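You operate a simulated robot arm through the tools that you are given. There is no shell and no other tool. Be economical: measure what you need, move in short steps, check, and stop when the job is done.

Carry out the task below with a simulated robot arm. There is one attempt and no reset: what you move stays moved.

TASK
Pull the drawer one open.
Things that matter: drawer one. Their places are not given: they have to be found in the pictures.

It is judged by the outcome, as a careful person would: the job done as asked, and still so three seconds after it is handed in. It fails if anything else is knocked over, pushed out of place, dropped, spilled or broken.

THE ROBOT
A 7-joint arm with a two-finger parallel gripper, fixed in place. Base frame: the origin is at the foot of the arm, x ahead of it, y to its left, z up. Lengths are in mm, angles in degrees, forces in N, time in s.
With the tool pointing down near the work surface it reaches from about 160 to 660 mm from the base axis. Its first joint turns from -66.0 to 66.0 degrees. Payload 2.4 kg.
Tool frame: the origin (TCP) lies between the finger pads and is the grasp point; the fingertips stand 30 mm ahead of it; z points along the fingers, y is the line along which they close. The gripper opens to 94 mm. The fingers are 28 mm wide and 10 mm thick; the gripper's body (50 by 96 mm) begins 55 mm behind the TCP.
Orientation is told as [roll, pitch, yaw] about the base's x, y, z axes, in that order, counted from this pose: with the fingers straight down and closing along the base's y, the tool's x points along the base's -x, its y along +y and its z along -z.

THE INTERFACE
- The arm moves only by the tool nudge_tool. Its argument "increments" is text: rows parted by semicolons, each of 6 numbers parted by spaces: the shift along the base's x, y, z in units of 500 mm (1.0 is 500 mm), then the turn, a rotation vector about the base's x, y, z in units of 45 degrees (1.0 is 45 degrees). In form: tx ty tz ax ay az; .... A call has 1 to 8 rows; each row is the pose to reach, as a shift and turn from the pose commanded when the call began. "gripper" is the gripper command, from -1 (fully open) to 1 (shut), values between in proportion, set as the call begins (left out, the last holds). A call with a number of a shift or a turn outside -1 to 1 is refused whole. A row lasts 0.2 s, in which the tool goes at most 50 mm and 8.6 degrees; a call with a longer step from one row to the next is refused whole, and so is a gripper value outside its range. A pose out of reach is approached as far as the arm can. The call stops where the force on the tool passes 40 N (or 10 N more than at its start, if that is more) or the arm is blocked; 0.2 s more then pass. The fingers move at their own pace (about 153 mm/s each) and stop on an object; they squeeze with about 31 N. The grip force told is the motor's: it shows also when the fingers shut on nothing. Time passes only in rows, and 0.2 s behind the last, so rows that repeat a pose let the fingers close. It gives the time, the measured TCP pose, the force on the tool (base axes), the opening and the grip force at its end, in the units of the frame above (readings bear some noise).
- Cameras (640 x 400 px; columns grow to the right, rows downward): "scene" is fixed at [17.5, 466.7, 1429.4]; the picture's right is [-0.89, -0.45, 0.00], its down [-0.32, 0.63, -0.71] and it looks along [0.32, -0.63, -0.71] (base axes); focal length 346 px, centre (320, 200). "wrist" rides on the gripper at [-37, 0, -58] in the tool frame; the picture's right is [0.00, -1.00, 0.00], its down [0.97, 0.00, -0.24] and it looks along [0.24, 0.00, 0.97] (tool axes); focal length 218 px, centre (320, 200).
- grab_frame(camera): a new picture of that camera. No time passes.
- locate(camera, pixels): for up to 12 pixels [column, row] of the newest picture of that camera ("zoom" is the newest enlarged one), the place [x, y, z] in the base frame of the surface seen there, good to about 2 mm. No time passes.
- inspect(camera, box): a new picture of the part [left, top, right, bottom] of that camera's present view, enlarged. No time passes.
- finish_job(): hands the job in; it is judged then, once.

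Work in short steps. Measure before you move; look again where a grasp or a placing could have gone wrong, and mend it. You have 60 turns and 22 pictures in all, the two below and enlarged ones among them. Open the gripper and draw the arm clear of the work before you hand the job in, unless the task says otherwise; then end with one line.

The tools are called after "Emit:" by a JSON object that holds its "method" and its "body". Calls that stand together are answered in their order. nudge_tool: Moves the arm, as the interface text tells. Its arguments: {"type":"object","properties":{"increments":{"type":"string"},"gripper":{"type":"number"}},"required":["increments"]} The other tools are called the same way: grab_frame (camera) takes a picture; locate (camera, pixels) gives the place of the surface under pixels of a picture; inspect (camera, box) takes an enlarged picture of a part of a camera's view; finish_job () hands the job in.

At the start:

```text
time_s: 0.0
position: [385.7, -64.6, 1016.8]
tcp_rot: [-0.1, 0.1, 0.0]
wrist_force: [0.4, 0.2, -0.1]
grip_width: 94.2
finger_force: 0.0
```

scene: 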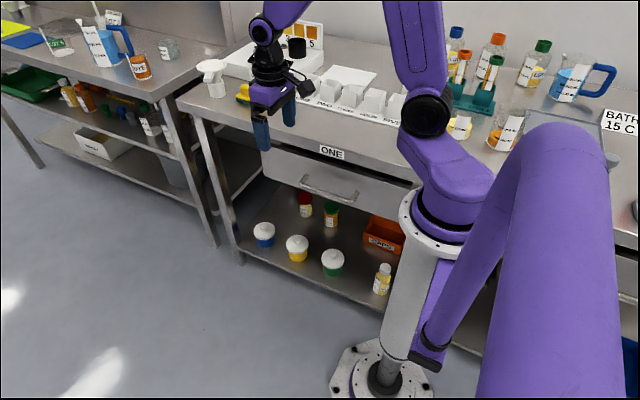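
wrist: 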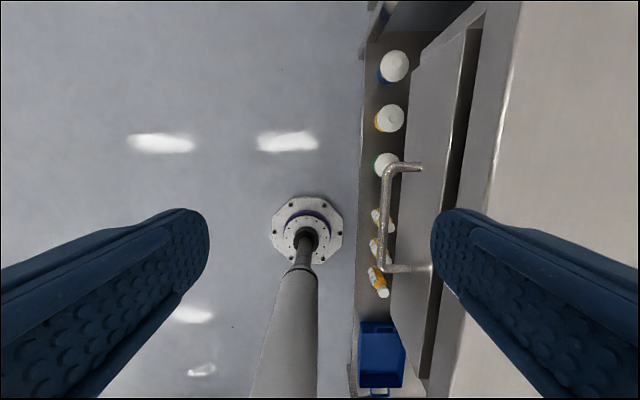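

The drawer labelled ONE is in the scene near (330,170) with its handle at about (330,188). I'll measure the handle and drawer front.

Emit:
{"method": "inspect", "body": {"camera": "scene", "box": [230, 120, 430, 245]}}

Emit:
{"method": "locate", "body": {"camera": "wrist", "pixels": [[386, 200], [384, 240], [388, 175], [384, 266], [410, 166], [410, 268], [430, 200], [455, 150], [500, 150], [410, 220]]}}

Emit:
{"method": "locate", "body": {"camera": "scene", "pixels": [[330, 193], [304, 180], [355, 198], [330, 153], [300, 165], [360, 185], [270, 160], [330, 130]]}}

```text
3.20 times, centred on (330, 182) of scene
```

zoom: 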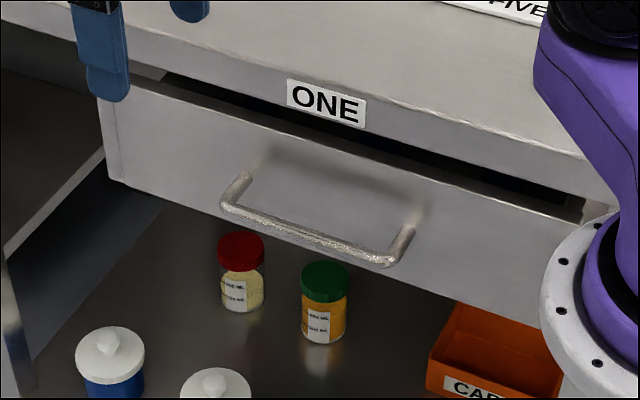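

```text
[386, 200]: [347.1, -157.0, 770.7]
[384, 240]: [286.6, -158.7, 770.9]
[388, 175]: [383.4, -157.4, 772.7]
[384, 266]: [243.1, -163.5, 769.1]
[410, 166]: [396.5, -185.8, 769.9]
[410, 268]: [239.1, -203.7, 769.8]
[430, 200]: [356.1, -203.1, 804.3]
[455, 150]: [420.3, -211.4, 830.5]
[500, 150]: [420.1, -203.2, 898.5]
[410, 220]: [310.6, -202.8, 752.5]
```

```text
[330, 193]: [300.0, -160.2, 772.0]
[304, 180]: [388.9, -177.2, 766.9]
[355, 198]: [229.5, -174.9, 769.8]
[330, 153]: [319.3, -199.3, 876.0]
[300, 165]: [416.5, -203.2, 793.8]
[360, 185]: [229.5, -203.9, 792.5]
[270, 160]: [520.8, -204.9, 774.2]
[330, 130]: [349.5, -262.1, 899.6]
```

The handle bar runs along x from 240 to 390 at y≈-159, z≈766, and the drawer front is at y≈-203. I'll back off and tilt the tool toward -y in stages, with the gripper partly open.

Emit:
{"method": "nudge_tool", "body": {"increments": "-0.023 0.02 -0.039 -0.1667 0 0; -0.047 0.04 -0.078 -0.3333 0 0; -0.07 0.06 -0.117 -0.5 0 0; -0.094 0.07 -0.156 -0.6667 0 0; -0.118 0.08 -0.195 -0.8333 0 0; -0.1414 0.09 -0.234 -1 0 0; -0.1414 0.09 -0.234 -1 0 0", "gripper": 0.1}}

```text
time_s: 1.6
position: [316.1, -17.9, 899.6]
tcp_rot: [-45.1, 0.1, 0.1]
wrist_force: [0.5, -0.1, -0.1]
grip_width: 42.3
finger_force: 0.1
```

The pose is as commanded. Next I tilt the last 15° and go to the pre-grasp point at (315,-65,820).

Emit:
{"method": "nudge_tool", "body": {"increments": "0 0 -0.05 -0.1667 0 0; 0 -0.03 -0.10 -0.3333 0 0; 0 -0.06 -0.14 -0.3333 0 0; 0 -0.094 -0.16 -0.3333 0 0; 0 -0.094 -0.16 -0.3333 0 0"}}

Emit:
{"method": "grab_frame", "body": {"camera": "wrist"}}

Emit:
{"method": "grab_frame", "body": {"camera": "scene"}}

```text
time_s: 2.8
position: [316.7, -66.0, 819.4]
tcp_rot: [-59.9, -0.1, 0.0]
wrist_force: [0.8, -0.2, 0.0]
grip_width: 42.4
finger_force: 0.1
```

```text
18 pictures are left
```

wrist: 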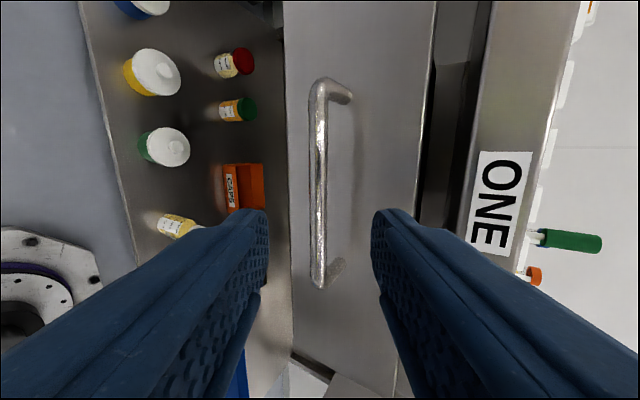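

```text
17 pictures are left
```

scene: 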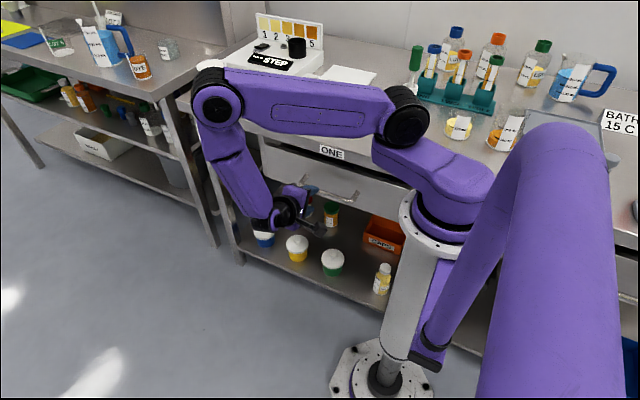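

The bar (column ≈320) is centred between the fingers. I approach along the tool axis to TCP (316,-150,770).

Emit:
{"method": "nudge_tool", "body": {"increments": "0 -0.05 -0.029 0 0 0; 0 -0.1 -0.058 0 0 0; 0 -0.14 -0.081 0 0 0; 0 -0.168 -0.098 0 0 0; 0 -0.168 -0.098 0 0 0"}}

Emit:
{"method": "grab_frame", "body": {"camera": "wrist"}}

```text
time_s: 4.0
position: [315.5, -150.3, 769.4]
tcp_rot: [-60.0, 0.0, -0.1]
wrist_force: [-0.7, 0.0, -0.2]
grip_width: 42.3
finger_force: 0.0
```

```text
16 pictures are left
```

wrist: 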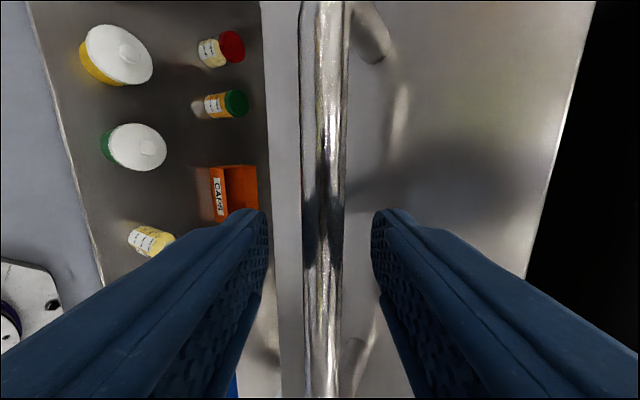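

The bar lies between the fingers with no contact, so I close on it.

Emit:
{"method": "nudge_tool", "body": {"increments": "0 0 0 0 0 0; 0 0 0 0 0 0; 0 0 0 0 0 0", "gripper": 1}}

```text
time_s: 4.8
position: [316.5, -150.4, 770.3]
tcp_rot: [-60.2, 0.0, 0.0]
wrist_force: [2.1, -1.4, 22.2]
grip_width: 13.5
finger_force: 45.1
```

The bar is held (width 13.5), with some upward preload. I relieve it by 2 mm up and start a gentle pull.

Emit:
{"method": "nudge_tool", "body": {"increments": "0 0 0.004 0 0 0; 0 0.01 0.004 0 0 0; 0 0.025 0.004 0 0 0; 0 0.045 0.004 0 0 0; 0 0.065 0.004 0 0 0; 0 0.085 0.004 0 0 0"}}

```text
time_s: 6.3
position: [316.2, -105.0, 770.5]
tcp_rot: [-59.2, -0.1, -0.1]
wrist_force: [1.5, -1.0, -2.6]
grip_width: 13.6
finger_force: 45.0
stopped in row 6: the force on the tool passed its limit (the readings are from after the stop); the commanded pose is now the measured one
```

The tool moved 45 mm with the grip kept, and the preload is gone. I continue the pull in small steps.

Emit:
{"method": "nudge_tool", "body": {"increments": "0 0.01 0 0 0 0; 0 0.025 0 0 0 0; 0 0.04 0 0 0 0; 0 0.055 0 0 0 0; 0 0.07 0 0 0 0; 0 0.085 0 0 0 0; 0 0.095 0 0 0 0; 0 0.1 0 0 0 0"}}

Emit:
{"method": "grab_frame", "body": {"camera": "scene"}}

```text
time_s: 8.2
position: [315.6, -54.8, 770.8]
tcp_rot: [-59.3, -0.1, 0.0]
wrist_force: [6.5, -0.8, -10.2]
grip_width: 13.5
finger_force: 44.6
```

```text
15 pictures are left
```

scene: 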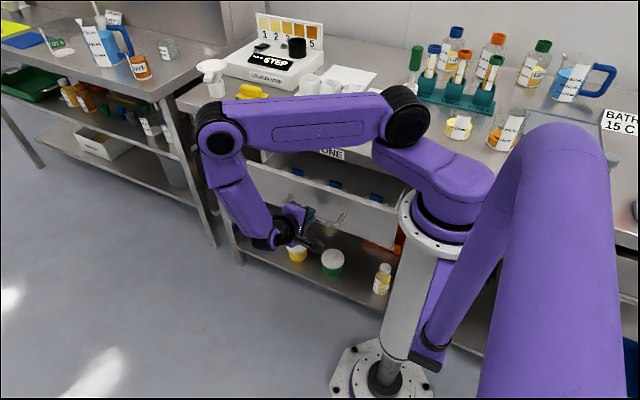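

The drawer is about 95 mm open, with items visible inside. I check its right end against the arm's column.

Emit:
{"method": "locate", "body": {"camera": "scene", "pixels": [[396, 212], [392, 240], [420, 215], [402, 195], [260, 172], [375, 205], [412, 280]]}}

Emit:
{"method": "inspect", "body": {"camera": "scene", "box": [230, 120, 430, 270]}}

```text
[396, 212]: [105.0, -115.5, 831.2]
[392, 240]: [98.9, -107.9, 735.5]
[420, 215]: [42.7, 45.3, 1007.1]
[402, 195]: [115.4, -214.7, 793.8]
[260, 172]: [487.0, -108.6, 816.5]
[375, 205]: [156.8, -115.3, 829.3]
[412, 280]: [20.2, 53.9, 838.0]
```

```text
2.67 times, centred on (330, 195) of scene
```

zoom: 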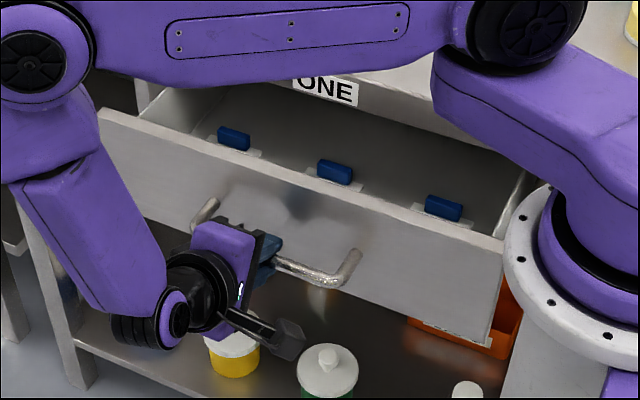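

The drawer's right end is at x≈99, clear of the column (radius about 65). I pull further.

Emit:
{"method": "nudge_tool", "body": {"increments": "0 0.01 0 0 0 0; 0 0.03 0 0 0 0; 0 0.05 0 0 0 0; 0 0.07 0 0 0 0; 0 0.09 0 0 0 0; 0 0.11 0 0 0 0; 0 0.125 0 0 0 0; 0 0.13 0 0 0 0"}}

Emit:
{"method": "grab_frame", "body": {"camera": "scene"}}

```text
time_s: 9.9
position: [316.0, 11.8, 770.7]
tcp_rot: [-59.4, -0.1, 0.1]
wrist_force: [7.7, 0.2, 3.2]
grip_width: 13.7
finger_force: 45.3
```

```text
13 pictures are left
```

scene: 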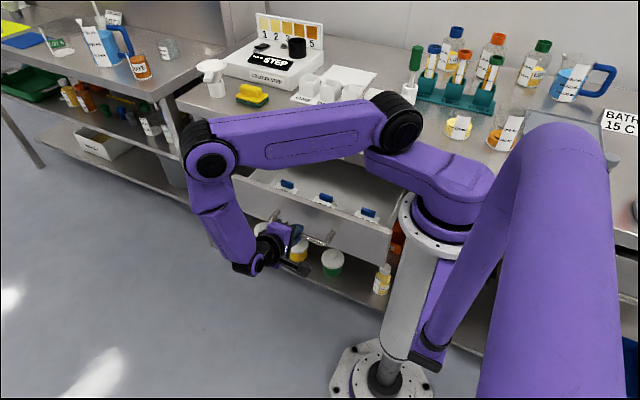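

About 160 mm open and moving freely. I pull on slowly to find the end of travel.

Emit:
{"method": "nudge_tool", "body": {"increments": "0 0.01 0 0 0 0; 0 0.025 0 0 0 0; 0 0.04 0 0 0 0; 0 0.055 0 0 0 0; 0 0.07 0 0 0 0; 0 0.085 0 0 0 0; 0 0.1 0 0 0 0; 0 0.11 0 0 0 0"}}

```text
time_s: 11.8
position: [316.0, 64.7, 770.9]
tcp_rot: [-59.4, 0.0, 0.0]
wrist_force: [9.3, -0.9, -0.1]
grip_width: 13.6
finger_force: 45.5
```

About 215 mm open now. One more slow pull.

Emit:
{"method": "nudge_tool", "body": {"increments": "0 0.01 0 0 0 0; 0 0.02 0 0 0 0; 0 0.03 0 0 0 0; 0 0.04 0 0 0 0; 0 0.05 0 0 0 0; 0 0.06 0 0 0 0; 0 0.07 0 0 0 0; 0 0.08 0 0 0 0"}}

Emit:
{"method": "grab_frame", "body": {"camera": "scene"}}

```text
time_s: 13.6
position: [315.7, 104.5, 769.2]
tcp_rot: [-59.4, -0.1, -0.1]
wrist_force: [7.6, -0.5, 5.5]
grip_width: 13.7
finger_force: 44.4
```

```text
12 pictures are left
```

scene: 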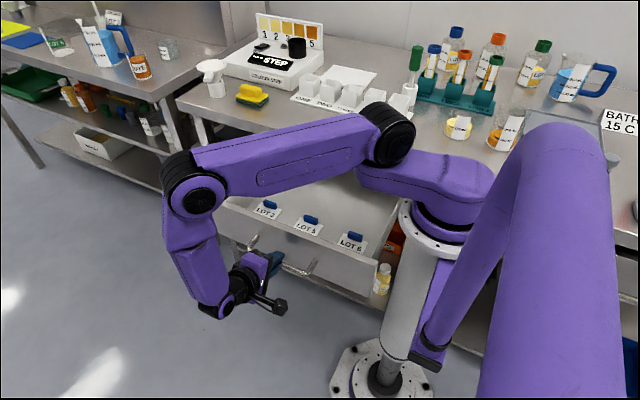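

The drawer is about 255 mm open, which is well open. I release with a partial opening, pause, then back off along the tool axis.

Emit:
{"method": "nudge_tool", "body": {"increments": "0 0 0 0 0 0; 0 0 0 0 0 0; 0 0.02 0.012 0 0 0; 0 0.05 0.029 0 0 0; 0 0.09 0.052 0 0 0; 0 0.14 0.081 0 0 0; 0 0.2 0.116 0 0 0; 0 0.2 0.116 0 0 0", "gripper": 0.1}}

Emit:
{"method": "grab_frame", "body": {"camera": "scene"}}

Emit:
{"method": "grab_frame", "body": {"camera": "wrist"}}

```text
time_s: 15.3
position: [316.2, 203.5, 830.1]
tcp_rot: [-59.4, 0.0, 0.0]
wrist_force: [-0.4, -0.6, 0.0]
grip_width: 42.3
finger_force: 0.1
```

```text
11 pictures are left
```

scene: 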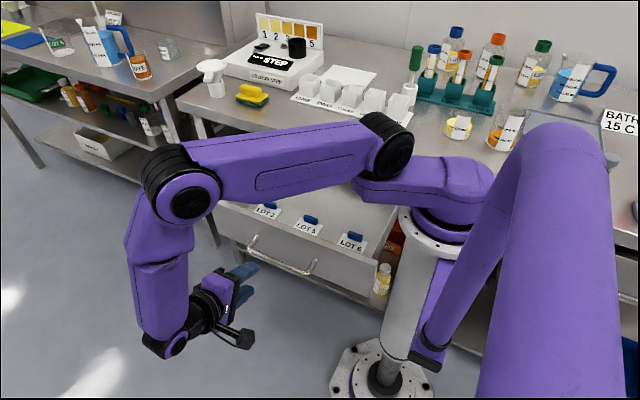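

```text
10 pictures are left
```

wrist: 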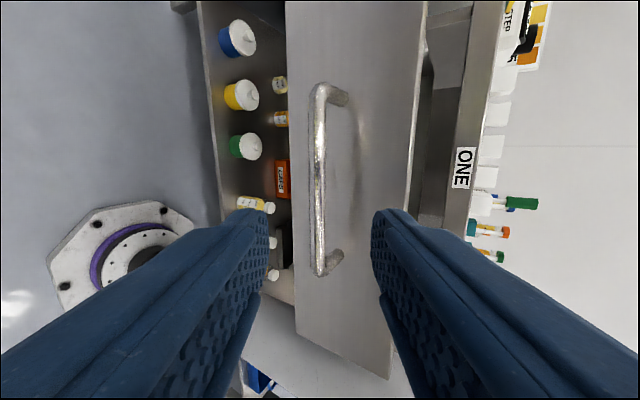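

The handle is released and the arm is clear. I open the gripper fully, then check that the drawer stays put.

Emit:
{"method": "locate", "body": {"camera": "wrist", "pixels": [[318, 180]]}}

Emit:
{"method": "nudge_tool", "body": {"increments": "0 0.03 0.02 0 0 0; 0 0.06 0.04 0 0 0; 0 0.06 0.04 0 0 0; 0 0.06 0.04 0 0 0; 0 0.06 0.04 0 0 0; 0 0.06 0.04 0 0 0; 0 0.06 0.04 0 0 0; 0 0.06 0.04 0 0 0", "gripper": -1}}

Emit:
{"method": "grab_frame", "body": {"camera": "scene"}}

Emit:
{"method": "locate", "body": {"camera": "scene", "pixels": [[280, 264], [340, 260], [330, 250]]}}

```text
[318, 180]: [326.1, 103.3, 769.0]
```

```text
time_s: 17.1
position: [316.2, 233.2, 849.9]
tcp_rot: [-59.3, -0.1, 0.0]
wrist_force: [0.7, -0.8, 0.5]
grip_width: 93.9
finger_force: 0.1
```

```text
9 pictures are left
```

scene: 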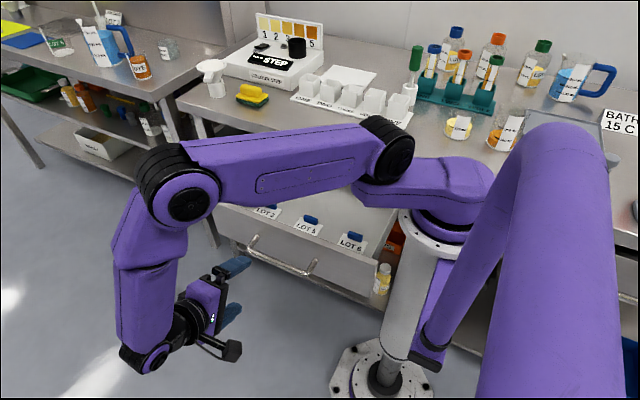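

```text
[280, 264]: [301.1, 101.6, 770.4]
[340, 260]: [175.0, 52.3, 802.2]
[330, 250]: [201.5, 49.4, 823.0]
```

The handle stays at y≈102 (it was -159), so the drawer is stably open with nothing disturbed. I hand the job in.

Emit:
{"method": "finish_job", "body": {}}

```text
The job is handed in.
```

Drawer one is pulled open by about 255–260 mm; it held steady after release, and the arm is clear with the gripper open.
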